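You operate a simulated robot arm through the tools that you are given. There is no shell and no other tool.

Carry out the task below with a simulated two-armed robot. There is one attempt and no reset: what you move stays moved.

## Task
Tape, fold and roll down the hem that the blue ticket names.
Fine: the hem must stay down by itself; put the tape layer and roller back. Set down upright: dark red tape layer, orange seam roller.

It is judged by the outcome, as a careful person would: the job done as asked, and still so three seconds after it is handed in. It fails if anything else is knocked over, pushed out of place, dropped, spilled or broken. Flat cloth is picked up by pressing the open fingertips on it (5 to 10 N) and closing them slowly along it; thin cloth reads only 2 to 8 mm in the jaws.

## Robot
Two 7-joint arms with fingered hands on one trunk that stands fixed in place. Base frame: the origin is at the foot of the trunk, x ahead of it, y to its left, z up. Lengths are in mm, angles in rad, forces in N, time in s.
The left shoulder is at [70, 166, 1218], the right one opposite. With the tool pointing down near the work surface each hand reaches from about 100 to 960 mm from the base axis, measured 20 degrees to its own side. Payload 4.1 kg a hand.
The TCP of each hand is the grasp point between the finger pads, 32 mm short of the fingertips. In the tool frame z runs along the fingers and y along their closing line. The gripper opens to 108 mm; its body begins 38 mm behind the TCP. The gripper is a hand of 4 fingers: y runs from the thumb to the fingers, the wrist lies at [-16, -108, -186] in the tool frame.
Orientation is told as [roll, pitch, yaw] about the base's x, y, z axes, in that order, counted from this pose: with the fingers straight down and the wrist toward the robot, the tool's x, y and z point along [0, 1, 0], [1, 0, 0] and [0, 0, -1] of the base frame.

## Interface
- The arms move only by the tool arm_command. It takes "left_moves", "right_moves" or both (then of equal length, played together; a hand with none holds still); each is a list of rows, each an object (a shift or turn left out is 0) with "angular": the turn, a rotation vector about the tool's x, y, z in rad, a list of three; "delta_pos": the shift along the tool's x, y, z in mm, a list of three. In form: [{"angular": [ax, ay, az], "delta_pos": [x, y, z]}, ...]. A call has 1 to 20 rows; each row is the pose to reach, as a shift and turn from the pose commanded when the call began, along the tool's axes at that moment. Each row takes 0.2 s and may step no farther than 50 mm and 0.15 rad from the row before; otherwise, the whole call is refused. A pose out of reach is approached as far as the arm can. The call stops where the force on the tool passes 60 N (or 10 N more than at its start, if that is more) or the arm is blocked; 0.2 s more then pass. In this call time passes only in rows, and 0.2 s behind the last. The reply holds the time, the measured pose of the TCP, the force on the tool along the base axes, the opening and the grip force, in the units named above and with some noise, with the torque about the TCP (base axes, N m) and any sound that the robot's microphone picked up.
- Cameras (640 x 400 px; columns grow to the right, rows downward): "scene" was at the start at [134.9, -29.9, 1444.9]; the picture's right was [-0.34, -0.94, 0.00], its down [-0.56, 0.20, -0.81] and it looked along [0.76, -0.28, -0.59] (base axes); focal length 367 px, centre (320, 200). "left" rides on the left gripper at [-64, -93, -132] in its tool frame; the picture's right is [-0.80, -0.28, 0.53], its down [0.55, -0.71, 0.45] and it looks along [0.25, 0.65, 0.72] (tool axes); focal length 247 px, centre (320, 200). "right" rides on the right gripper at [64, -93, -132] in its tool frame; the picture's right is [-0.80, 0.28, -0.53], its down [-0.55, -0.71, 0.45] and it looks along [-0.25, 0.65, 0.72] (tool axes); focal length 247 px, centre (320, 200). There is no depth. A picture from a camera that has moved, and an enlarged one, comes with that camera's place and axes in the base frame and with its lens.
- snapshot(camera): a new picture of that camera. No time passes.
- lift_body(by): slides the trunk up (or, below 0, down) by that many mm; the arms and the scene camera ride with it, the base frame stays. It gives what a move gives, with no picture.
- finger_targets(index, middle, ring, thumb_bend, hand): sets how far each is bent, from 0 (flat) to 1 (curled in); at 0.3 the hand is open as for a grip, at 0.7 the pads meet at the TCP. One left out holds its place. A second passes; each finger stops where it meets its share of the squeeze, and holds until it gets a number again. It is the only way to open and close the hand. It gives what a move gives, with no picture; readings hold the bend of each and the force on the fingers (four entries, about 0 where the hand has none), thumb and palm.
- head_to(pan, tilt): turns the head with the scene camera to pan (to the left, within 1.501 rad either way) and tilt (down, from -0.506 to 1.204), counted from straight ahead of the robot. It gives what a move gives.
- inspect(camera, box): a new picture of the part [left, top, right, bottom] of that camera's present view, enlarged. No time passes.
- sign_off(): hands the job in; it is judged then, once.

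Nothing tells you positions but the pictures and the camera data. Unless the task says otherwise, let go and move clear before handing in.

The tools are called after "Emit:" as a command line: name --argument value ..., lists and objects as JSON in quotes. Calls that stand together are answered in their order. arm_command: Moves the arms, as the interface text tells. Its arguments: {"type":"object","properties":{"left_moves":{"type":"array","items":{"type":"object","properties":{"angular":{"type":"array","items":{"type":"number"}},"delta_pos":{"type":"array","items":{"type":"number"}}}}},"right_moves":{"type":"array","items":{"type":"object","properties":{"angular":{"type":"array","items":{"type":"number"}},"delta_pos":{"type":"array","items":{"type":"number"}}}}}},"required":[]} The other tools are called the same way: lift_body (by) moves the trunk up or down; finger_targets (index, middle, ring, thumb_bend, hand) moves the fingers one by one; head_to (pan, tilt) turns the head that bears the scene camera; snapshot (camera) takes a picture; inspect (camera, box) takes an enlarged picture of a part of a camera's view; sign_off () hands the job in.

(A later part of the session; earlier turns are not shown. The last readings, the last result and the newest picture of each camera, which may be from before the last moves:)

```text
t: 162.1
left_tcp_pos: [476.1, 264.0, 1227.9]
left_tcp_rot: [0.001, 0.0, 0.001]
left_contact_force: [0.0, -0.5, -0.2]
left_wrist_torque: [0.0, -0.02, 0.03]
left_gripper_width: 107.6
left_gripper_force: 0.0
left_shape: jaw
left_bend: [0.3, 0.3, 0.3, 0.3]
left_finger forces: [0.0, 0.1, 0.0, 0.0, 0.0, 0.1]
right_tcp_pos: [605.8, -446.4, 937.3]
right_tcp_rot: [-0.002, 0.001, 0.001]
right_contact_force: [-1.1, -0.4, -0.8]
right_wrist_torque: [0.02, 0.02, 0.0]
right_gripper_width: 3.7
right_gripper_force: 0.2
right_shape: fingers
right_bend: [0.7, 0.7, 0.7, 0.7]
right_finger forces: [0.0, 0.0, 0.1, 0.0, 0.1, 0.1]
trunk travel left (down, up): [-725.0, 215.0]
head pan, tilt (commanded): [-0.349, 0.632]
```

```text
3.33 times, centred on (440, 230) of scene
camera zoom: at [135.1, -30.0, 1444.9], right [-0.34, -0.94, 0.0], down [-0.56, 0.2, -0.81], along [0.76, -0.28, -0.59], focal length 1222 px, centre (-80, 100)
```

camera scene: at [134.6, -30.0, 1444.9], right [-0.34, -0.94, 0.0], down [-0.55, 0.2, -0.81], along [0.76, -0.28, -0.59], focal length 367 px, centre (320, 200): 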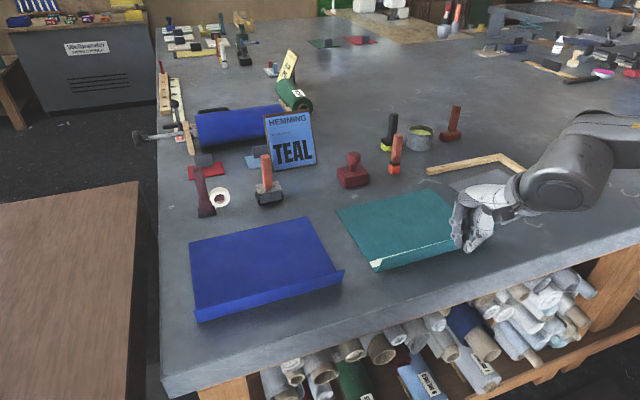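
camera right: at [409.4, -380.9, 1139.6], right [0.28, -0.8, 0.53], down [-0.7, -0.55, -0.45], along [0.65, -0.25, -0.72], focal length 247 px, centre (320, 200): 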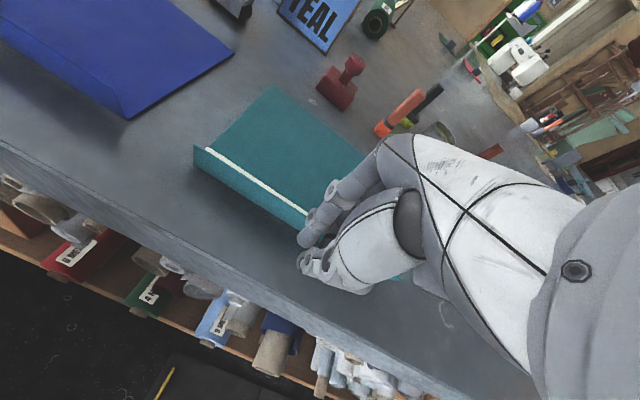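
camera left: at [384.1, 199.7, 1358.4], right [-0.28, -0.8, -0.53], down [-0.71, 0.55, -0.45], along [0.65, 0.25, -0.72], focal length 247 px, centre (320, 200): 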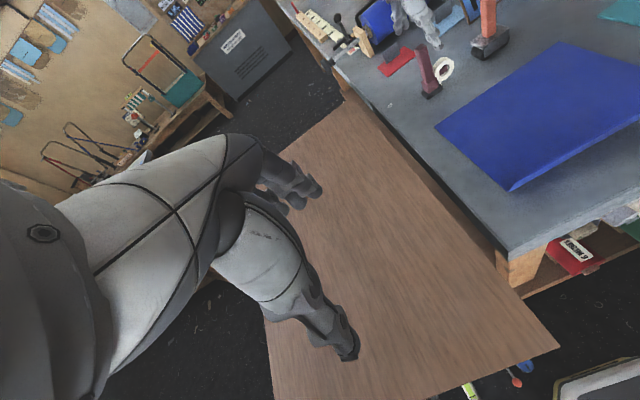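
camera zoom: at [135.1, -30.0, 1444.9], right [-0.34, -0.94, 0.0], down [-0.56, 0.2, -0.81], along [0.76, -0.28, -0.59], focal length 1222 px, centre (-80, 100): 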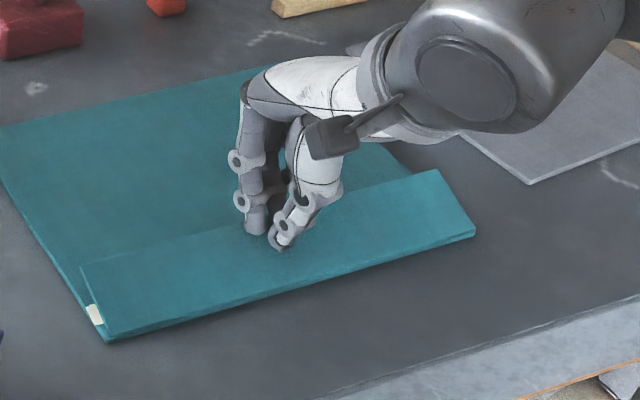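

Nearly flat. Continuing down in small steps until there's firm contact.

Emit:
arm_command --right_moves '[{"delta_pos": [0, 0.5, 2]}, {"delta_pos": [0, 1, 4]}, {"delta_pos": [0, 1, 6]}]'

Emit:
arm_command --right_moves '[{"delta_pos": [0, 0, 1.5]}]'

Emit:
arm_command --right_moves '[{"delta_pos": [0, 0, 1.5]}]'

Emit:
inspect --camera "scene" --box '[360, 170, 520, 290]'

```text
t: 162.9
left_tcp_pos: [476.0, 265.3, 1226.9]
left_tcp_rot: [0.001, 0.0, 0.0]
left_contact_force: [0.2, 0.5, 1.0]
left_wrist_torque: [0.03, 0.0, 0.03]
left_gripper_width: 107.8
left_gripper_force: 0.1
left_shape: jaw
left_bend: [0.3, 0.3, 0.3, 0.3]
left_finger forces: [0.0, 0.0, 0.0, 0.1, 0.0, 0.1]
right_tcp_pos: [606.0, -444.8, 932.6]
right_tcp_rot: [-0.001, -0.001, 0.002]
right_contact_force: [0.4, -0.2, 0.4]
right_wrist_torque: [-0.01, -0.02, -0.02]
right_gripper_width: 3.5
right_gripper_force: 0.1
right_shape: fingers
right_bend: [0.7, 0.7, 0.7, 0.7]
right_finger forces: [0.1, 0.0, 0.0, 0.0, 0.0, 0.1]
trunk travel left (down, up): [-725.0, 215.0]
head pan, tilt (commanded): [-0.349, 0.632]
```

```text
t: 163.3
left_tcp_pos: [476.4, 264.1, 1227.2]
left_tcp_rot: [0.0, 0.0, -0.001]
left_contact_force: [0.4, -0.5, 0.2]
left_wrist_torque: [0.01, 0.01, 0.0]
left_gripper_width: 107.5
left_gripper_force: 0.1
left_shape: jaw
left_bend: [0.3, 0.3, 0.3, 0.3]
left_finger forces: [0.0, 0.1, 0.1, 0.1, 0.1, 0.0]
right_tcp_pos: [605.1, -445.0, 929.2]
right_tcp_rot: [-0.002, -0.001, 0.002]
right_contact_force: [0.1, -0.1, -0.8]
right_wrist_torque: [0.0, 0.0, 0.02]
right_gripper_width: 3.5
right_gripper_force: 0.2
right_shape: fingers
right_bend: [0.7, 0.7, 0.7, 0.7]
right_finger forces: [0.0, 0.1, 0.0, 0.0, 0.0, 0.0]
trunk travel left (down, up): [-725.0, 215.0]
head pan, tilt (commanded): [-0.349, 0.632]
```

```text
t: 163.7
left_tcp_pos: [476.1, 264.2, 1226.7]
left_tcp_rot: [0.001, 0.0, -0.002]
left_contact_force: [-0.5, -0.5, 0.2]
left_wrist_torque: [0.02, -0.02, 0.0]
left_gripper_width: 107.6
left_gripper_force: 0.1
left_shape: jaw
left_bend: [0.3, 0.3, 0.3, 0.3]
left_finger forces: [0.1, 0.0, 0.0, 0.1, 0.1, 0.0]
right_tcp_pos: [604.1, -445.2, 929.0]
right_tcp_rot: [-0.002, -0.001, 0.0]
right_contact_force: [-0.2, 0.3, -0.6]
right_wrist_torque: [0.03, 0.01, 0.0]
right_gripper_width: 3.8
right_gripper_force: 0.0
right_shape: fingers
right_bend: [0.7, 0.7, 0.7, 0.7]
right_finger forces: [0.1, 0.0, 0.1, 0.1, 0.0, 0.1]
trunk travel left (down, up): [-725.0, 215.0]
head pan, tilt (commanded): [-0.349, 0.632]
```

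```text
3.33 times, centred on (440, 230) of scene
camera zoom: at [135.0, -29.9, 1444.9], right [-0.34, -0.94, 0.0], down [-0.56, 0.2, -0.81], along [0.76, -0.28, -0.59], focal length 1222 px, centre (-80, 100)
```

zoom: 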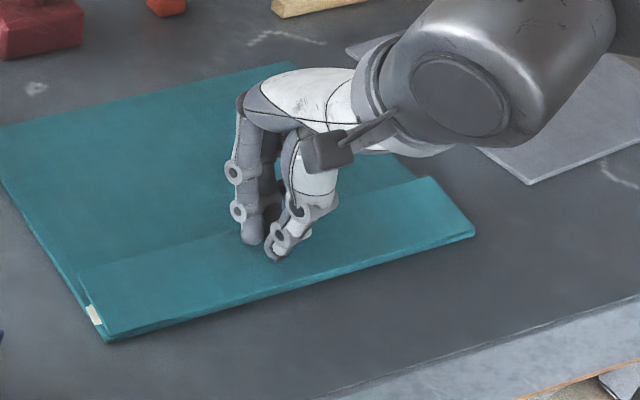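

Still almost no force; continuing down.

Emit:
arm_command --right_moves '[{"delta_pos": [0, 0, 2]}]'

Emit:
arm_command --right_moves '[{"delta_pos": [0, 0, 2]}]'

Emit:
arm_command --right_moves '[{"delta_pos": [0, 0, 2]}]'

Emit:
inspect --camera "scene" --box '[360, 170, 520, 290]'

```text
t: 164.1
left_tcp_pos: [476.0, 263.8, 1226.5]
left_tcp_rot: [-0.001, -0.001, -0.001]
left_contact_force: [-0.4, -0.6, 0.4]
left_wrist_torque: [0.02, 0.01, -0.03]
left_gripper_width: 107.3
left_gripper_force: 0.1
left_shape: jaw
left_bend: [0.3, 0.3, 0.3, 0.3]
left_finger forces: [0.0, 0.0, 0.0, 0.0, 0.0, 0.0]
right_tcp_pos: [606.5, -445.6, 927.2]
right_tcp_rot: [-0.003, 0.0, 0.001]
right_contact_force: [-0.3, -0.1, 0.5]
right_wrist_torque: [-0.03, 0.04, 0.03]
right_gripper_width: 3.6
right_gripper_force: 0.4
right_shape: fingers
right_bend: [0.7, 0.7, 0.7, 0.7]
right_finger forces: [0.1, 0.0, 0.1, 0.0, 0.0, 0.1]
trunk travel left (down, up): [-725.0, 215.0]
head pan, tilt (commanded): [-0.349, 0.632]
```

```text
t: 164.5
left_tcp_pos: [476.8, 264.6, 1227.5]
left_tcp_rot: [0.0, 0.0, 0.0]
left_contact_force: [-0.3, -0.5, -0.6]
left_wrist_torque: [0.01, -0.01, 0.02]
left_gripper_width: 107.4
left_gripper_force: 0.1
left_shape: jaw
left_bend: [0.3, 0.3, 0.3, 0.3]
left_finger forces: [0.1, 0.0, 0.0, 0.0, 0.1, 0.0]
right_tcp_pos: [607.2, -444.9, 924.9]
right_tcp_rot: [-0.001, -0.002, 0.002]
right_contact_force: [0.7, 0.4, 0.2]
right_wrist_torque: [-0.02, 0.01, -0.01]
right_gripper_width: 3.4
right_gripper_force: 0.3
right_shape: fingers
right_bend: [0.7, 0.7, 0.7, 0.7]
right_finger forces: [0.2, 0.0, 0.0, 0.0, 0.1, 0.0]
trunk travel left (down, up): [-725.0, 215.0]
head pan, tilt (commanded): [-0.349, 0.632]
```

```text
t: 164.9
left_tcp_pos: [475.8, 264.3, 1227.9]
left_tcp_rot: [0.0, 0.0, 0.0]
left_contact_force: [0.0, 0.1, 0.2]
left_wrist_torque: [-0.03, 0.03, 0.0]
left_gripper_width: 107.7
left_gripper_force: 0.0
left_shape: jaw
left_bend: [0.3, 0.3, 0.3, 0.3]
left_finger forces: [0.0, 0.1, 0.0, 0.1, 0.0, 0.0]
right_tcp_pos: [605.7, -445.3, 922.6]
right_tcp_rot: [-0.003, 0.0, 0.002]
right_contact_force: [-0.7, 0.2, 0.3]
right_wrist_torque: [-0.01, 0.01, 0.01]
right_gripper_width: 3.5
right_gripper_force: 0.1
right_shape: fingers
right_bend: [0.7, 0.7, 0.7, 0.7]
right_finger forces: [0.2, 0.0, 0.0, 0.0, 0.0, 0.1]
trunk travel left (down, up): [-725.0, 215.0]
head pan, tilt (commanded): [-0.349, 0.632]
```

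```text
3.33 times, centred on (440, 230) of scene
camera zoom: at [134.9, -29.9, 1444.9], right [-0.34, -0.94, 0.0], down [-0.56, 0.2, -0.81], along [0.76, -0.28, -0.59], focal length 1222 px, centre (-80, 100)
```

zoom: 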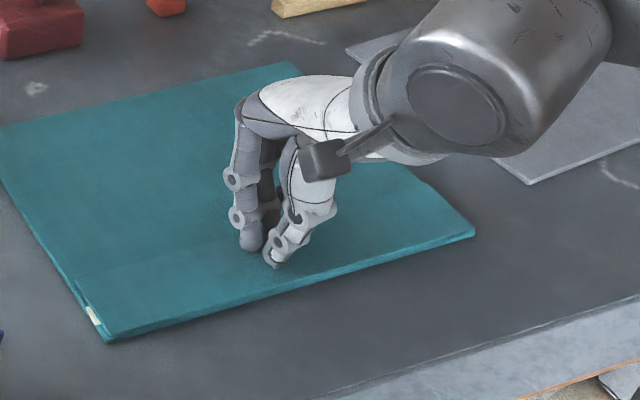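

The flap is almost closed on the tape. A few more steps to press it home.

Emit:
arm_command --right_moves '[{"delta_pos": [0, 0, 2]}]'

Emit:
arm_command --right_moves '[{"delta_pos": [0, 0, 1.5]}]'

Emit:
arm_command --right_moves '[{"delta_pos": [0, 0, 1.5]}]'

```text
t: 165.3
left_tcp_pos: [474.6, 264.9, 1227.6]
left_tcp_rot: [0.001, -0.001, 0.001]
left_contact_force: [0.4, -0.4, 0.5]
left_wrist_torque: [-0.02, -0.01, 0.02]
left_gripper_width: 107.5
left_gripper_force: 0.0
left_shape: jaw
left_bend: [0.3, 0.3, 0.3, 0.3]
left_finger forces: [0.0, 0.1, 0.1, 0.1, 0.0, 0.0]
right_tcp_pos: [604.6, -443.9, 922.2]
right_tcp_rot: [-0.001, -0.002, 0.004]
right_contact_force: [0.4, -0.7, 5.0]
right_wrist_torque: [-0.01, 0.08, 0.01]
right_gripper_width: 3.3
right_gripper_force: 2.9
right_shape: fingers
right_bend: [0.7, 0.7, 0.7, 0.7]
right_finger forces: [0.1, 0.1, 0.0, 0.0, 5.6, 0.1]
trunk travel left (down, up): [-725.0, 215.0]
head pan, tilt (commanded): [-0.349, 0.632]
```

```text
t: 165.7
left_tcp_pos: [473.9, 264.5, 1227.7]
left_tcp_rot: [0.0, -0.003, -0.001]
left_contact_force: [0.1, 0.8, -1.0]
left_wrist_torque: [0.0, 0.0, 0.04]
left_gripper_width: 107.7
left_gripper_force: 0.2
left_shape: jaw
left_bend: [0.3, 0.3, 0.3, 0.3]
left_finger forces: [0.1, 0.0, 0.1, 0.0, 0.0, 0.0]
right_tcp_pos: [606.2, -444.5, 921.5]
right_tcp_rot: [-0.003, -0.005, 0.001]
right_contact_force: [-1.1, -1.9, 15.0]
right_wrist_torque: [-0.03, 0.25, 0.05]
right_gripper_width: 2.7
right_gripper_force: 7.2
right_shape: fingers
right_bend: [0.7, 0.7, 0.7, 0.7]
right_finger forces: [0.8, 0.0, 0.1, 0.1, 13.4, 0.0]
trunk travel left (down, up): [-725.0, 215.0]
head pan, tilt (commanded): [-0.349, 0.632]
```

```text
t: 166.1
left_tcp_pos: [472.7, 265.1, 1227.9]
left_tcp_rot: [-0.003, -0.002, 0.0]
left_contact_force: [-0.3, 0.7, 0.0]
left_wrist_torque: [0.02, 0.02, 0.01]
left_gripper_width: 107.8
left_gripper_force: 0.0
left_shape: jaw
left_bend: [0.3, 0.3, 0.3, 0.3]
left_finger forces: [0.0, 0.0, 0.1, 0.0, 0.0, 0.1]
right_tcp_pos: [604.7, -444.6, 922.2]
right_tcp_rot: [-0.004, -0.005, 0.001]
right_contact_force: [-1.7, -5.8, 23.7]
right_wrist_torque: [-0.06, 0.31, 0.07]
right_gripper_width: 2.6
right_gripper_force: 12.8
right_shape: fingers
right_bend: [0.7, 0.7, 0.7, 0.7]
right_finger forces: [2.6, 0.1, 0.0, 0.0, 22.0, 0.1]
trunk travel left (down, up): [-725.0, 215.0]
head pan, tilt (commanded): [-0.349, 0.632]
```

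Pressed with about 24 N. Now lifting off slightly to see whether the hem holds by itself.

Emit:
arm_command --right_moves '[{"delta_pos": [0, 0, -3]}, {"delta_pos": [0, 0, -6]}, {"delta_pos": [0, 0, -12]}]'

Emit:
inspect --camera "scene" --box '[360, 170, 520, 290]'

Emit:
inspect --camera "right" --box '[100, 80, 400, 320]'

```text
t: 166.9
left_tcp_pos: [476.6, 263.7, 1226.0]
left_tcp_rot: [0.0, -0.001, 0.0]
left_contact_force: [-0.4, -0.1, 0.3]
left_wrist_torque: [-0.01, 0.0, 0.0]
left_gripper_width: 107.7
left_gripper_force: 0.1
left_shape: jaw
left_bend: [0.3, 0.3, 0.3, 0.3]
left_finger forces: [0.0, 0.0, 0.0, 0.0, 0.1, 0.0]
right_tcp_pos: [606.2, -444.2, 929.0]
right_tcp_rot: [-0.002, 0.001, 0.001]
right_contact_force: [0.8, -0.5, 0.5]
right_wrist_torque: [0.01, -0.01, 0.0]
right_gripper_width: 2.9
right_gripper_force: 0.1
right_shape: fingers
right_bend: [0.7, 0.7, 0.7, 0.7]
right_finger forces: [0.1, 0.1, 0.0, 0.0, 0.1, 0.0]
trunk travel left (down, up): [-725.0, 215.0]
head pan, tilt (commanded): [-0.349, 0.632]
```

```text
3.33 times, centred on (440, 230) of scene
camera zoom: at [134.7, -29.6, 1444.7], right [-0.34, -0.94, 0.0], down [-0.56, 0.2, -0.81], along [0.76, -0.28, -0.59], focal length 1222 px, centre (-80, 100)
```

zoom: 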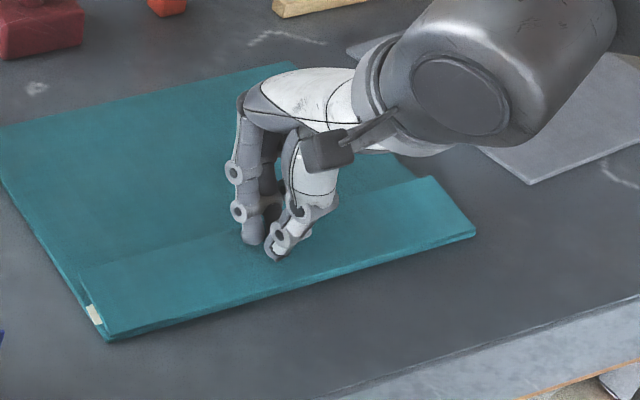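

```text
1.67 times, centred on (250, 200) of right
camera zoom: at [513.2, -378.9, 1060.4], right [0.29, -0.8, 0.53], down [-0.71, -0.55, -0.45], along [0.65, -0.25, -0.72], focal length 412 px, centre (437, 200)
```

zoom: 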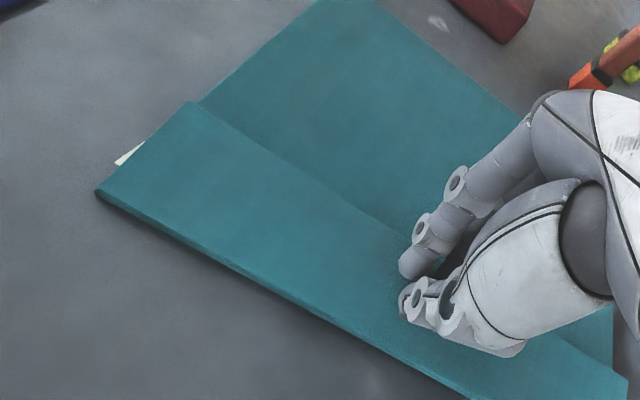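

The hem springs back up as I lift: finger pressure alone doesn't set the tape, so the roller must fold and press it. I'll withdraw and go to fetch the seam roller.

Emit:
arm_command --right_moves '[{"delta_pos": [0, 0, -10]}, {"delta_pos": [0, 2, -20]}, {"delta_pos": [0, 5, -35]}, {"delta_pos": [0, 10, -60]}, {"delta_pos": [0, 10, -100]}, {"delta_pos": [0, 10, -140]}]'

Emit:
finger_targets --hand "right" --index 0.3 --middle 0.3 --ring 0.3 --thumb_bend 0.35

Emit:
inspect --camera "scene" --box '[350, 170, 520, 290]'

```text
t: 168.3
left_tcp_pos: [475.5, 263.5, 1227.0]
left_tcp_rot: [0.0, -0.001, 0.001]
left_contact_force: [-0.4, 0.3, 0.0]
left_wrist_torque: [-0.02, 0.01, -0.01]
left_gripper_width: 107.2
left_gripper_force: 0.2
left_shape: jaw
left_bend: [0.3, 0.3, 0.3, 0.3]
left_finger forces: [0.0, 0.0, 0.0, 0.0, 0.0, 0.1]
right_tcp_pos: [614.6, -444.0, 1072.5]
right_tcp_rot: [-0.002, 0.0, 0.003]
right_contact_force: [-0.2, 1.0, -0.5]
right_wrist_torque: [-0.04, 0.01, 0.0]
right_gripper_width: 3.0
right_gripper_force: 0.1
right_shape: fingers
right_bend: [0.7, 0.7, 0.7, 0.7]
right_finger forces: [0.0, 0.0, 0.1, 0.0, 0.0, 0.0]
trunk travel left (down, up): [-725.0, 215.0]
head pan, tilt (commanded): [-0.349, 0.632]
```

```text
t: 169.3
left_tcp_pos: [476.6, 263.9, 1227.7]
left_tcp_rot: [0.0, 0.001, 0.0]
left_contact_force: [-0.6, -0.4, 0.3]
left_wrist_torque: [0.01, 0.02, -0.03]
left_gripper_width: 107.3
left_gripper_force: 0.1
left_shape: jaw
left_bend: [0.3, 0.3, 0.3, 0.3]
left_finger forces: [0.0, 0.0, 0.0, 0.0, 0.0, 0.1]
right_tcp_pos: [616.7, -444.6, 1069.8]
right_tcp_rot: [-0.001, 0.001, 0.001]
right_contact_force: [-0.7, 0.5, -0.2]
right_wrist_torque: [-0.03, 0.0, 0.01]
right_gripper_width: 101.8
right_gripper_force: 0.2
right_shape: fingers
right_bend: [0.3, 0.3, 0.3, 0.35]
right_finger forces: [0.0, 0.0, 0.1, 0.0, 0.0, 0.0]
trunk travel left (down, up): [-725.0, 215.0]
head pan, tilt (commanded): [-0.349, 0.632]
```

```text
3.33 times, centred on (435, 230) of scene
camera zoom: at [134.8, -29.8, 1444.9], right [-0.34, -0.94, 0.0], down [-0.56, 0.2, -0.81], along [0.76, -0.28, -0.59], focal length 1222 px, centre (-63, 100)
```

zoom: 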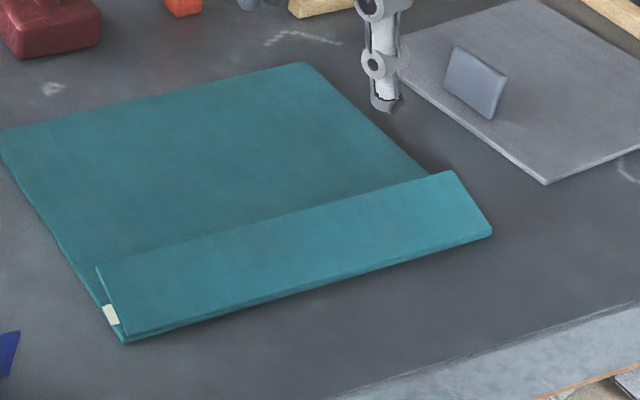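

The flap stays leaning over the panel by itself, which helps. Now to the seam roller at (903, −170).

Emit:
arm_command --right_moves '[{"delta_pos": [30, 31, -5]}, {"delta_pos": [60, 62, -10]}, {"delta_pos": [90, 93, -15]}, {"delta_pos": [120, 124, -20]}, {"delta_pos": [150, 155, -20]}, {"delta_pos": [180, 186, -20], "angular": [-0.01, 0, 0]}, {"delta_pos": [210, 217, -20], "angular": [-0.02, 0, 0]}, {"delta_pos": [240, 248, -20], "angular": [-0.035, 0, 0]}, {"delta_pos": [272, 282, -20], "angular": [-0.05, 0, 0]}]'

Emit:
snapshot --camera "right"

Emit:
inspect --camera "scene" --box '[220, 90, 320, 215]'

Emit:
inspect --camera "left" --box '[430, 0, 540, 80]'

```text
t: 171.3
left_tcp_pos: [477.5, 267.0, 1225.7]
left_tcp_rot: [-0.004, 0.001, -0.001]
left_contact_force: [0.0, -0.1, -0.3]
left_wrist_torque: [-0.04, 0.0, -0.05]
left_gripper_width: 107.7
left_gripper_force: 0.1
left_shape: jaw
left_bend: [0.3, 0.3, 0.3, 0.3]
left_finger forces: [0.0, 0.0, 0.0, 0.1, 0.1, 0.0]
right_tcp_pos: [898.4, -169.2, 1088.7]
right_tcp_rot: [-0.004, -0.052, 0.002]
right_contact_force: [-0.5, 0.6, -0.1]
right_wrist_torque: [-0.01, 0.03, 0.0]
right_gripper_width: 101.7
right_gripper_force: 0.0
right_shape: fingers
right_bend: [0.3, 0.3, 0.3, 0.35]
right_finger forces: [0.1, 0.0, 0.0, 0.1, 0.0, 0.0]
trunk travel left (down, up): [-725.0, 215.0]
head pan, tilt (commanded): [-0.349, 0.632]
```

```text
taken
camera right: at [799.0, -103.5, 1215.4], right [0.26, -0.79, 0.55], down [-0.68, -0.55, -0.48], along [0.69, -0.25, -0.68], focal length 247 px, centre (320, 200)
```

right: 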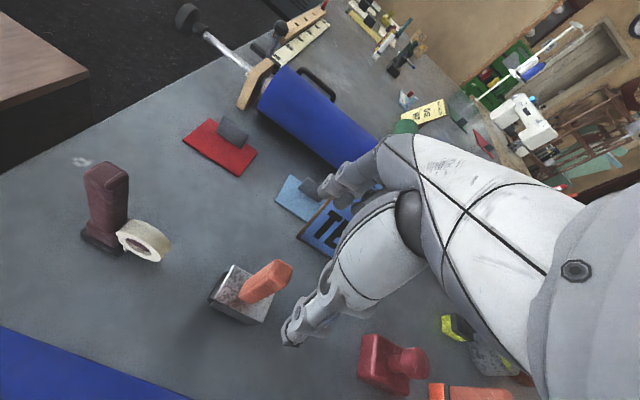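

```text
3.20 times, centred on (270, 152) of scene
camera zoom: at [136.3, -26.3, 1444.8], right [-0.34, -0.94, 0.0], down [-0.56, 0.2, -0.81], along [0.76, -0.28, -0.59], focal length 1173 px, centre (480, 352)
```

zoom: 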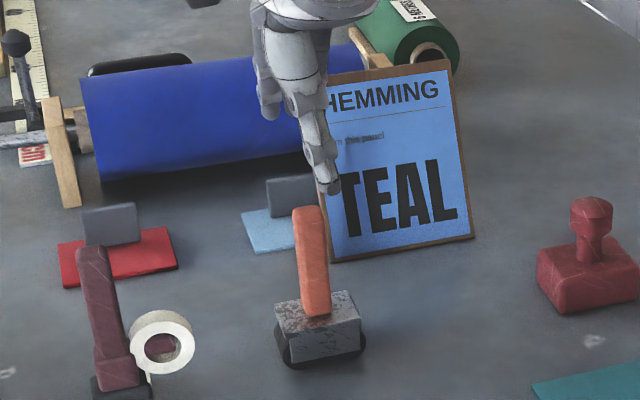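

```text
5.00 times, centred on (485, 40) of left
camera zoom: at [384.8, 202.5, 1357.7], right [-0.28, -0.8, -0.53], down [-0.71, 0.55, -0.45], along [0.65, 0.25, -0.72], focal length 1235 px, centre (-505, 1000)
```

zoom: 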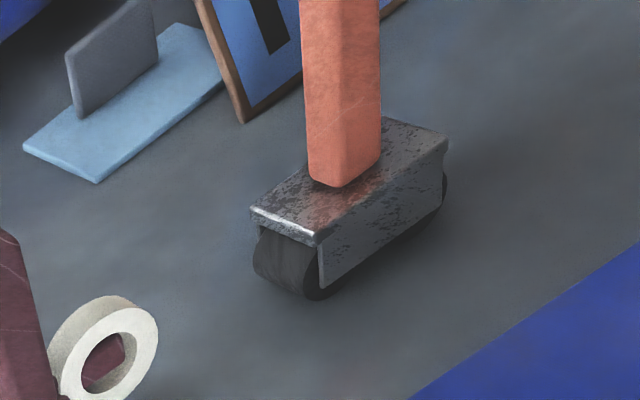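

Handle top is near (902, −168). I'll centre on it and lower part way to check alignment.

Emit:
arm_command --right_moves '[{"delta_pos": [3, 3, 0]}, {"delta_pos": [5, 4, 20]}, {"delta_pos": [5, 3.5, 40]}]'

Emit:
inspect --camera "scene" --box '[220, 90, 320, 215]'

Emit:
inspect --camera "right" --box '[190, 180, 380, 350]'

```text
t: 172.1
left_tcp_pos: [476.6, 263.4, 1227.9]
left_tcp_rot: [0.0, 0.0, 0.0]
left_contact_force: [-0.7, 1.0, -0.8]
left_wrist_torque: [0.03, 0.01, 0.03]
left_gripper_width: 107.9
left_gripper_force: 0.0
left_shape: jaw
left_bend: [0.3, 0.3, 0.3, 0.3]
left_finger forces: [0.0, 0.1, 0.1, 0.0, 0.0, 0.0]
right_tcp_pos: [903.2, -167.6, 1049.6]
right_tcp_rot: [-0.002, -0.048, 0.002]
right_contact_force: [0.2, 0.3, -0.8]
right_wrist_torque: [-0.01, 0.03, 0.05]
right_gripper_width: 101.8
right_gripper_force: 0.0
right_shape: fingers
right_bend: [0.3, 0.3, 0.3, 0.35]
right_finger forces: [0.0, 0.0, 0.0, 0.1, 0.0, 0.0]
trunk travel left (down, up): [-725.0, 215.0]
head pan, tilt (commanded): [-0.349, 0.632]
```

```text
3.20 times, centred on (270, 152) of scene
camera zoom: at [135.2, -30.8, 1444.9], right [-0.34, -0.94, 0.0], down [-0.56, 0.2, -0.81], along [0.76, -0.28, -0.59], focal length 1173 px, centre (480, 352)
```

zoom: 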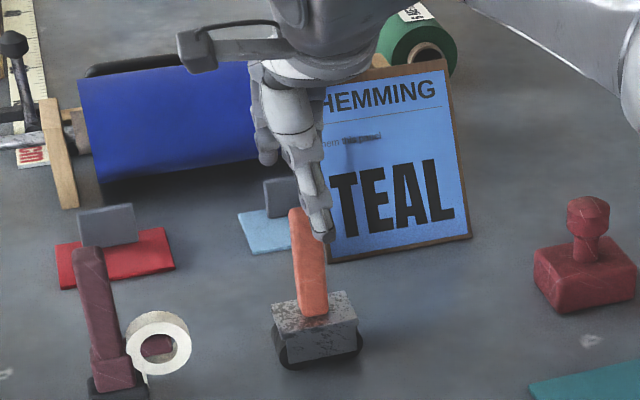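

```text
2.35 times, centred on (285, 265) of right
camera zoom: at [803.7, -102.0, 1175.8], right [0.26, -0.8, 0.55], down [-0.68, -0.55, -0.48], along [0.68, -0.25, -0.69], focal length 581 px, centre (402, 47)
```

zoom: 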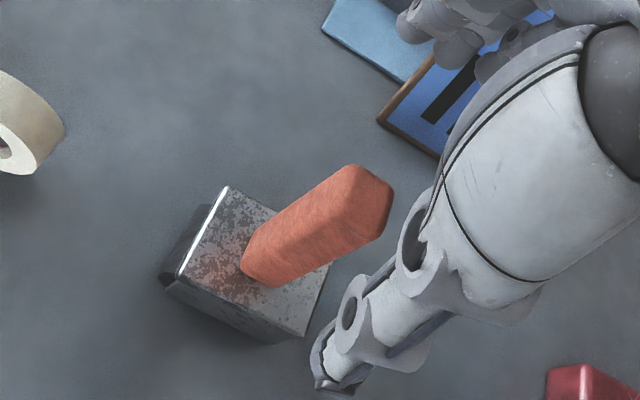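

Well aligned. Lowering around the handle to about z 981.

Emit:
arm_command --right_moves '[{"delta_pos": [0, -1.2, 23]}, {"delta_pos": [0, -2.3, 46]}, {"delta_pos": [0, -3.4, 68]}]'

Emit:
inspect --camera "scene" --box '[230, 110, 310, 215]'

Emit:
inspect --camera "right" --box '[190, 180, 380, 350]'

```text
t: 172.9
left_tcp_pos: [476.0, 265.1, 1227.0]
left_tcp_rot: [-0.001, 0.001, 0.0]
left_contact_force: [0.4, -0.7, -0.4]
left_wrist_torque: [-0.01, 0.01, -0.03]
left_gripper_width: 107.8
left_gripper_force: 0.1
left_shape: jaw
left_bend: [0.3, 0.3, 0.3, 0.3]
left_finger forces: [0.0, 0.1, 0.0, 0.0, 0.0, 0.0]
right_tcp_pos: [903.2, -166.9, 981.6]
right_tcp_rot: [-0.004, -0.053, 0.0]
right_contact_force: [0.2, -0.1, -0.4]
right_wrist_torque: [-0.02, 0.0, -0.01]
right_gripper_width: 101.7
right_gripper_force: 0.1
right_shape: fingers
right_bend: [0.3, 0.3, 0.3, 0.35]
right_finger forces: [0.0, 0.0, 0.0, 0.0, 0.0, 0.0]
trunk travel left (down, up): [-725.0, 215.0]
head pan, tilt (commanded): [-0.349, 0.632]
```

```text
3.81 times, centred on (270, 162) of scene
camera zoom: at [135.4, -29.4, 1444.9], right [-0.34, -0.94, 0.0], down [-0.56, 0.2, -0.81], along [0.76, -0.28, -0.59], focal length 1397 px, centre (510, 343)
```

zoom: 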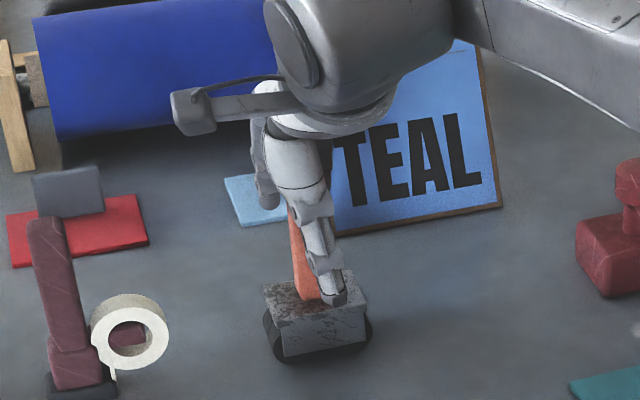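

```text
2.35 times, centred on (285, 265) of right
camera zoom: at [803.7, -101.2, 1108.1], right [0.26, -0.8, 0.55], down [-0.68, -0.55, -0.48], along [0.69, -0.25, -0.68], focal length 581 px, centre (402, 47)
```

zoom: 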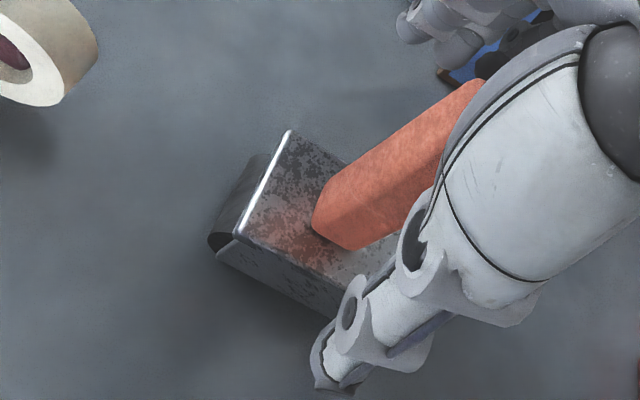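

The handle is between thumb and fingers. Lowering a little more so the palm comes close to the handle's top, watching for contact.

Emit:
arm_command --right_moves '[{"delta_pos": [0, -0.15, 3]}]'

Emit:
arm_command --right_moves '[{"delta_pos": [0, -0.1, 2]}]'

Emit:
arm_command --right_moves '[{"delta_pos": [0, -0.1, 2]}]'

Emit:
finger_targets --hand "right" --index 0.58 --middle 0.58 --thumb_bend 0.58

Emit:
finger_targets --hand "right" --index 0.69 --middle 0.7 --thumb_bend 0.69

Emit:
inspect --camera "scene" --box '[230, 110, 310, 215]'

```text
t: 173.3
left_tcp_pos: [476.6, 263.9, 1227.8]
left_tcp_rot: [0.0, 0.0, 0.0]
left_contact_force: [0.2, -0.5, 0.3]
left_wrist_torque: [0.04, 0.01, 0.01]
left_gripper_width: 107.8
left_gripper_force: 0.1
left_shape: jaw
left_bend: [0.3, 0.3, 0.3, 0.3]
left_finger forces: [0.0, 0.1, 0.0, 0.0, 0.0, 0.1]
right_tcp_pos: [902.3, -166.7, 977.5]
right_tcp_rot: [-0.002, -0.05, 0.003]
right_contact_force: [0.7, 0.3, 0.2]
right_wrist_torque: [0.0, -0.03, 0.0]
right_gripper_width: 101.8
right_gripper_force: 0.1
right_shape: fingers
right_bend: [0.3, 0.3, 0.3, 0.35]
right_finger forces: [0.0, 0.0, 0.0, 0.0, 0.0, 0.1]
trunk travel left (down, up): [-725.0, 215.0]
head pan, tilt (commanded): [-0.349, 0.632]
```

```text
t: 173.7
left_tcp_pos: [477.6, 263.8, 1227.9]
left_tcp_rot: [0.0, 0.001, 0.001]
left_contact_force: [-0.7, 0.1, 0.0]
left_wrist_torque: [0.0, -0.01, -0.01]
left_gripper_width: 107.8
left_gripper_force: 0.0
left_shape: jaw
left_bend: [0.3, 0.3, 0.3, 0.3]
left_finger forces: [0.0, 0.0, 0.0, 0.0, 0.1, 0.0]
right_tcp_pos: [903.3, -166.8, 976.8]
right_tcp_rot: [-0.003, -0.052, 0.003]
right_contact_force: [-0.9, 0.3, 0.6]
right_wrist_torque: [0.01, -0.02, 0.0]
right_gripper_width: 101.6
right_gripper_force: 0.1
right_shape: fingers
right_bend: [0.3, 0.3, 0.3, 0.35]
right_finger forces: [0.0, 0.0, 0.0, 0.0, 0.0, 0.0]
trunk travel left (down, up): [-725.0, 215.0]
head pan, tilt (commanded): [-0.349, 0.632]
```

```text
t: 174.1
left_tcp_pos: [475.8, 264.6, 1226.9]
left_tcp_rot: [0.0, 0.0, 0.001]
left_contact_force: [0.6, -0.2, -0.2]
left_wrist_torque: [-0.02, 0.03, 0.01]
left_gripper_width: 107.7
left_gripper_force: 0.1
left_shape: jaw
left_bend: [0.3, 0.3, 0.3, 0.3]
left_finger forces: [0.0, 0.1, 0.0, 0.1, 0.0, 0.0]
right_tcp_pos: [902.5, -166.9, 973.3]
right_tcp_rot: [-0.005, -0.049, 0.004]
right_contact_force: [-0.1, 0.6, 0.2]
right_wrist_torque: [0.01, -0.02, 0.0]
right_gripper_width: 101.8
right_gripper_force: 0.1
right_shape: fingers
right_bend: [0.3, 0.3, 0.3, 0.35]
right_finger forces: [0.0, 0.0, 0.0, 0.0, 0.0, 0.1]
trunk travel left (down, up): [-725.0, 215.0]
head pan, tilt (commanded): [-0.349, 0.632]
```

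```text
t: 175.1
left_tcp_pos: [476.5, 265.1, 1226.7]
left_tcp_rot: [-0.001, 0.0, 0.0]
left_contact_force: [-0.1, -0.4, -0.3]
left_wrist_torque: [0.02, 0.01, 0.03]
left_gripper_width: 107.8
left_gripper_force: 0.1
left_shape: jaw
left_bend: [0.3, 0.3, 0.3, 0.3]
left_finger forces: [0.1, 0.1, 0.0, 0.0, 0.1, 0.0]
right_tcp_pos: [902.4, -166.4, 974.1]
right_tcp_rot: [-0.003, -0.05, 0.001]
right_contact_force: [-1.1, -0.4, 0.8]
right_wrist_torque: [0.0, 0.0, 0.01]
right_gripper_width: 37.5
right_gripper_force: 0.0
right_shape: fingers
right_bend: [0.57, 0.57, 0.3, 0.57]
right_finger forces: [0.1, 0.0, 0.0, 0.0, 0.1, 0.1]
trunk travel left (down, up): [-725.0, 215.0]
head pan, tilt (commanded): [-0.349, 0.632]
```

```text
t: 176.1
left_tcp_pos: [475.8, 264.6, 1226.6]
left_tcp_rot: [0.0, 0.001, 0.001]
left_contact_force: [0.1, -0.3, 1.4]
left_wrist_torque: [-0.03, -0.01, 0.03]
left_gripper_width: 107.7
left_gripper_force: 0.1
left_shape: jaw
left_bend: [0.3, 0.3, 0.3, 0.3]
left_finger forces: [0.0, 0.0, 0.0, 0.1, 0.0, 0.1]
right_tcp_pos: [904.7, -166.9, 973.6]
right_tcp_rot: [-0.001, -0.05, 0.001]
right_contact_force: [-0.9, -0.2, 0.1]
right_wrist_torque: [-0.04, -0.05, -0.04]
right_gripper_width: 17.3
right_gripper_force: 6.1
right_shape: fingers
right_bend: [0.67, 0.66, 0.3, 0.63]
right_finger forces: [2.1, 4.4, 0.0, 0.0, 6.2, 0.0]
trunk travel left (down, up): [-725.0, 215.0]
head pan, tilt (commanded): [-0.349, 0.632]
```

```text
3.81 times, centred on (270, 162) of scene
camera zoom: at [135.1, -29.8, 1444.9], right [-0.34, -0.94, 0.0], down [-0.56, 0.2, -0.81], along [0.76, -0.28, -0.59], focal length 1397 px, centre (510, 343)
```

zoom: 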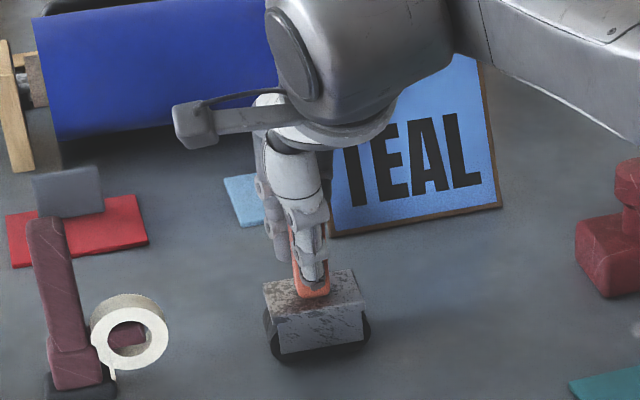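

Three-point grip on the roller, well balanced. Firming up moderately and test-lifting.

Emit:
finger_targets --hand "right" --index 0.71 --middle 0.76 --thumb_bend 0.74

Emit:
arm_command --right_moves '[{"delta_pos": [0, 0.25, -5]}, {"delta_pos": [0, 0.75, -15]}, {"delta_pos": [0, 1.5, -30]}]'

Emit:
inspect --camera "scene" --box '[230, 110, 310, 215]'

Emit:
inspect --camera "right" --box '[190, 180, 380, 350]'

```text
t: 177.1
left_tcp_pos: [476.9, 264.7, 1228.5]
left_tcp_rot: [-0.001, -0.001, 0.0]
left_contact_force: [-1.0, -0.4, 0.0]
left_wrist_torque: [-0.01, 0.01, 0.01]
left_gripper_width: 107.4
left_gripper_force: 0.1
left_shape: jaw
left_bend: [0.3, 0.3, 0.3, 0.3]
left_finger forces: [0.1, 0.0, 0.0, 0.0, 0.0, 0.0]
right_tcp_pos: [901.9, -165.9, 974.2]
right_tcp_rot: [-0.001, -0.048, 0.003]
right_contact_force: [-0.4, 0.8, 0.2]
right_wrist_torque: [0.03, 0.07, -0.01]
right_gripper_width: 15.5
right_gripper_force: 14.1
right_shape: fingers
right_bend: [0.71, 0.65, 0.3, 0.63]
right_finger forces: [2.8, 11.5, 0.1, 0.1, 13.9, 0.1]
trunk travel left (down, up): [-725.0, 215.0]
head pan, tilt (commanded): [-0.349, 0.632]
```

```text
t: 177.9
left_tcp_pos: [476.7, 264.1, 1226.5]
left_tcp_rot: [-0.001, 0.001, -0.001]
left_contact_force: [0.2, 0.1, -0.8]
left_wrist_torque: [0.01, 0.0, 0.01]
left_gripper_width: 107.5
left_gripper_force: 0.1
left_shape: jaw
left_bend: [0.3, 0.3, 0.3, 0.3]
left_finger forces: [0.1, 0.0, 0.0, 0.0, 0.0, 0.0]
right_tcp_pos: [903.1, -166.7, 1004.2]
right_tcp_rot: [-0.002, -0.048, 0.001]
right_contact_force: [-1.5, 0.6, -3.0]
right_wrist_torque: [0.04, 0.03, -0.02]
right_gripper_width: 15.1
right_gripper_force: 14.2
right_shape: fingers
right_bend: [0.71, 0.65, 0.3, 0.63]
right_finger forces: [2.5, 12.3, 0.0, 0.1, 14.0, 0.0]
trunk travel left (down, up): [-725.0, 215.0]
head pan, tilt (commanded): [-0.349, 0.632]
```

```text
3.81 times, centred on (270, 162) of scene
camera zoom: at [135.0, -29.8, 1444.9], right [-0.34, -0.94, 0.0], down [-0.56, 0.2, -0.81], along [0.76, -0.28, -0.59], focal length 1397 px, centre (510, 343)
```

zoom: 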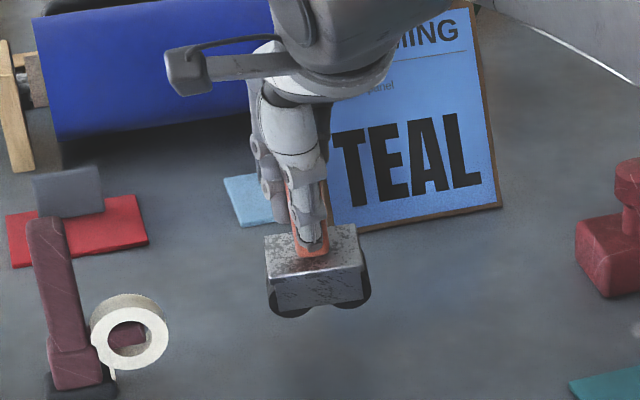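

```text
2.35 times, centred on (285, 265) of right
camera zoom: at [803.8, -101.9, 1130.6], right [0.26, -0.8, 0.55], down [-0.68, -0.55, -0.48], along [0.68, -0.25, -0.68], focal length 581 px, centre (402, 47)
```

zoom: 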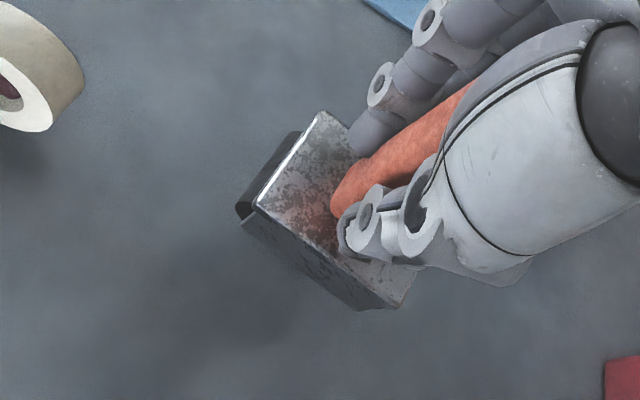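

The roller is up (about 3 N) with a small yaw in the grip. I'll carry it over to the middle of the hem, turning the hand +0.18 to square the roller.

Emit:
arm_command --right_moves '[{"delta_pos": [0, 2, -40]}, {"delta_pos": [0, 4, -75]}, {"delta_pos": [-32, -31, -73.3]}, {"delta_pos": [-64, -62, -73], "angular": [0, 0.001, -0.02]}, {"delta_pos": [-96, -95, -72.7], "angular": [0, 0.002, -0.04]}, {"delta_pos": [-128, -128, -72.4], "angular": [0, 0.003, -0.06]}, {"delta_pos": [-160, -162, -72], "angular": [0, 0.004, -0.08]}, {"delta_pos": [-192, -196, -71.7], "angular": [0, 0.005, -0.1]}, {"delta_pos": [-224, -230, -71.4], "angular": [0, 0.007, -0.13]}, {"delta_pos": [-255, -265, -71.1], "angular": [0, 0.008, -0.16]}, {"delta_pos": [-276, -297, -70.9], "angular": [0, 0.009, -0.18]}]'

Emit:
inspect --camera "scene" --box '[360, 150, 510, 270]'

Emit:
inspect --camera "right" --box '[100, 150, 400, 390]'

```text
t: 180.3
left_tcp_pos: [474.9, 264.7, 1227.6]
left_tcp_rot: [-0.001, -0.002, 0.0]
left_contact_force: [0.3, 1.6, 0.9]
left_wrist_torque: [-0.03, -0.01, -0.02]
left_gripper_width: 107.8
left_gripper_force: 0.1
left_shape: jaw
left_bend: [0.3, 0.3, 0.3, 0.3]
left_finger forces: [0.0, 0.0, 0.0, 0.1, 0.0, 0.0]
right_tcp_pos: [602.2, -444.0, 1061.2]
right_tcp_rot: [-0.004, -0.051, 0.184]
right_contact_force: [0.3, 0.2, -2.3]
right_wrist_torque: [-0.02, 0.03, 0.03]
right_gripper_width: 14.7
right_gripper_force: 13.9
right_shape: fingers
right_bend: [0.71, 0.73, 0.3, 0.63]
right_finger forces: [2.0, 12.0, 0.1, 0.0, 13.7, 0.0]
trunk travel left (down, up): [-725.0, 215.0]
head pan, tilt (commanded): [-0.349, 0.632]
```

```text
3.33 times, centred on (435, 210) of scene
camera zoom: at [133.2, -30.6, 1445.1], right [-0.34, -0.94, 0.0], down [-0.55, 0.2, -0.81], along [0.76, -0.28, -0.59], focal length 1222 px, centre (-63, 167)
```

zoom: 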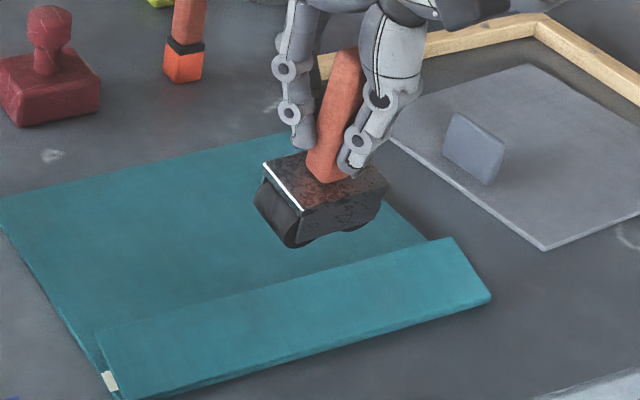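

```text
1.67 times, centred on (250, 270) of right
camera zoom: at [492.0, -397.3, 1187.7], right [0.4, -0.74, 0.55], down [-0.57, -0.67, -0.48], along [0.72, -0.12, -0.68], focal length 412 px, centre (437, 83)
```

zoom: 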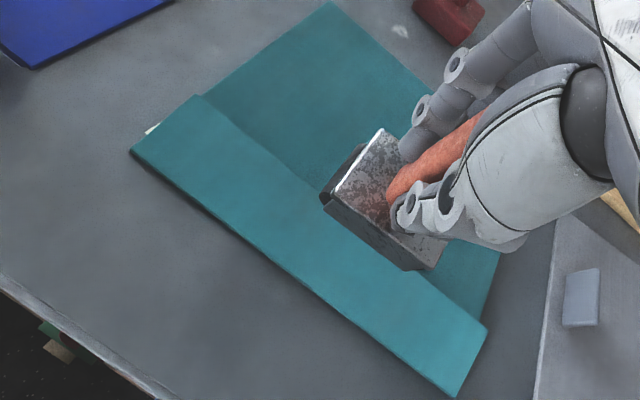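

The roller is over the hem, slightly over-rotated by 0.08. Trimming that and lowering toward the flap.

Emit:
arm_command --right_moves '[{"delta_pos": [0, -0.6, 12], "angular": [0, -0.002, 0.035]}, {"delta_pos": [0, -1.2, 24], "angular": [0, -0.004, 0.07]}, {"delta_pos": [0, -1.8, 36], "angular": [0, -0.004, 0.07]}, {"delta_pos": [0, -2.3, 46], "angular": [0, -0.004, 0.07]}]'

Emit:
inspect --camera "scene" --box '[380, 180, 500, 270]'

Emit:
inspect --camera "right" --box '[100, 150, 400, 390]'

```text
t: 181.3
left_tcp_pos: [477.0, 263.5, 1227.6]
left_tcp_rot: [-0.001, 0.0, 0.0]
left_contact_force: [0.6, 0.3, 0.7]
left_wrist_torque: [-0.01, 0.02, 0.01]
left_gripper_width: 107.5
left_gripper_force: 0.0
left_shape: jaw
left_bend: [0.3, 0.3, 0.3, 0.3]
left_finger forces: [0.0, 0.0, 0.0, 0.0, 0.0, 0.0]
right_tcp_pos: [605.0, -444.2, 1014.4]
right_tcp_rot: [-0.002, -0.05, 0.112]
right_contact_force: [-0.2, -0.2, -2.3]
right_wrist_torque: [0.01, -0.01, -0.04]
right_gripper_width: 14.5
right_gripper_force: 14.0
right_shape: fingers
right_bend: [0.71, 0.73, 0.3, 0.63]
right_finger forces: [1.9, 12.0, 0.0, 0.0, 13.6, 0.0]
trunk travel left (down, up): [-725.0, 215.0]
head pan, tilt (commanded): [-0.349, 0.632]
```

```text
4.44 times, centred on (440, 225) of scene
camera zoom: at [135.2, -30.5, 1444.9], right [-0.34, -0.94, 0.0], down [-0.56, 0.2, -0.81], along [0.76, -0.28, -0.59], focal length 1630 px, centre (-213, 89)
```

zoom: 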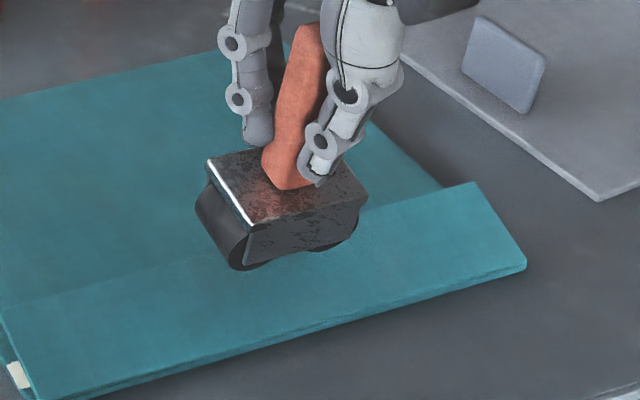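

```text
1.67 times, centred on (250, 270) of right
camera zoom: at [498.2, -390.1, 1140.5], right [0.34, -0.76, 0.55], down [-0.62, -0.62, -0.48], along [0.71, -0.17, -0.68], focal length 412 px, centre (437, 83)
```

zoom: 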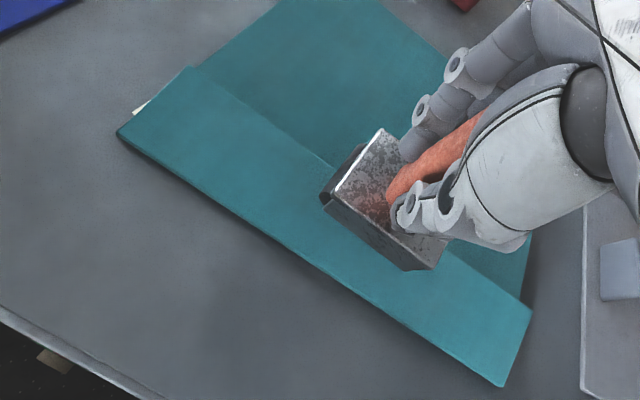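

Yaw is square, but the roller is pitched about 0.15 (foot forward) in the grip. Correcting with the hand's pitch and re-checking.

Emit:
arm_command --right_moves '[{"angular": [0.07, 0.008, 0]}, {"angular": [0.14, 0.016, 0]}]'

Emit:
inspect --camera "scene" --box '[400, 180, 480, 250]'

Emit:
inspect --camera "right" --box '[200, 200, 380, 340]'

```text
t: 181.9
left_tcp_pos: [476.0, 264.0, 1226.6]
left_tcp_rot: [-0.001, 0.0, -0.001]
left_contact_force: [1.1, -0.4, -0.1]
left_wrist_torque: [0.01, 0.02, 0.01]
left_gripper_width: 107.6
left_gripper_force: 0.0
left_shape: jaw
left_bend: [0.3, 0.3, 0.3, 0.3]
left_finger forces: [0.0, 0.0, 0.0, 0.0, 0.0, 0.0]
right_tcp_pos: [604.2, -443.9, 1013.4]
right_tcp_rot: [0.015, 0.093, 0.114]
right_contact_force: [-0.8, -0.4, -2.0]
right_wrist_torque: [-0.02, 0.02, -0.01]
right_gripper_width: 14.9
right_gripper_force: 13.6
right_shape: fingers
right_bend: [0.71, 0.73, 0.3, 0.63]
right_finger forces: [1.9, 12.3, 0.0, 0.0, 13.5, 0.0]
trunk travel left (down, up): [-725.0, 215.0]
head pan, tilt (commanded): [-0.349, 0.632]
```

```text
5.71 times, centred on (440, 215) of scene
camera zoom: at [135.8, -30.2, 1444.8], right [-0.34, -0.94, 0.0], down [-0.56, 0.2, -0.81], along [0.76, -0.28, -0.59], focal length 2095 px, centre (-366, 114)
```

zoom: 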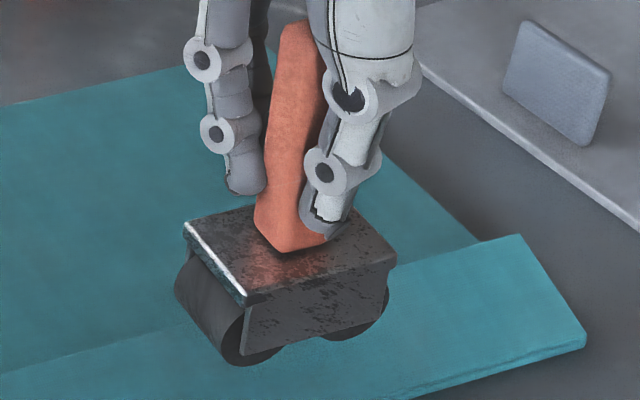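

```text
2.86 times, centred on (290, 270) of right
camera zoom: at [517.5, -390.1, 1154.5], right [0.42, -0.76, 0.49], down [-0.68, -0.62, -0.39], along [0.6, -0.17, -0.78], focal length 706 px, centre (406, 0)
```

zoom: 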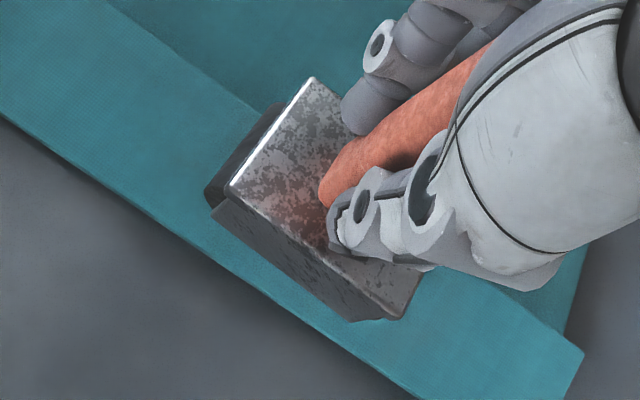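

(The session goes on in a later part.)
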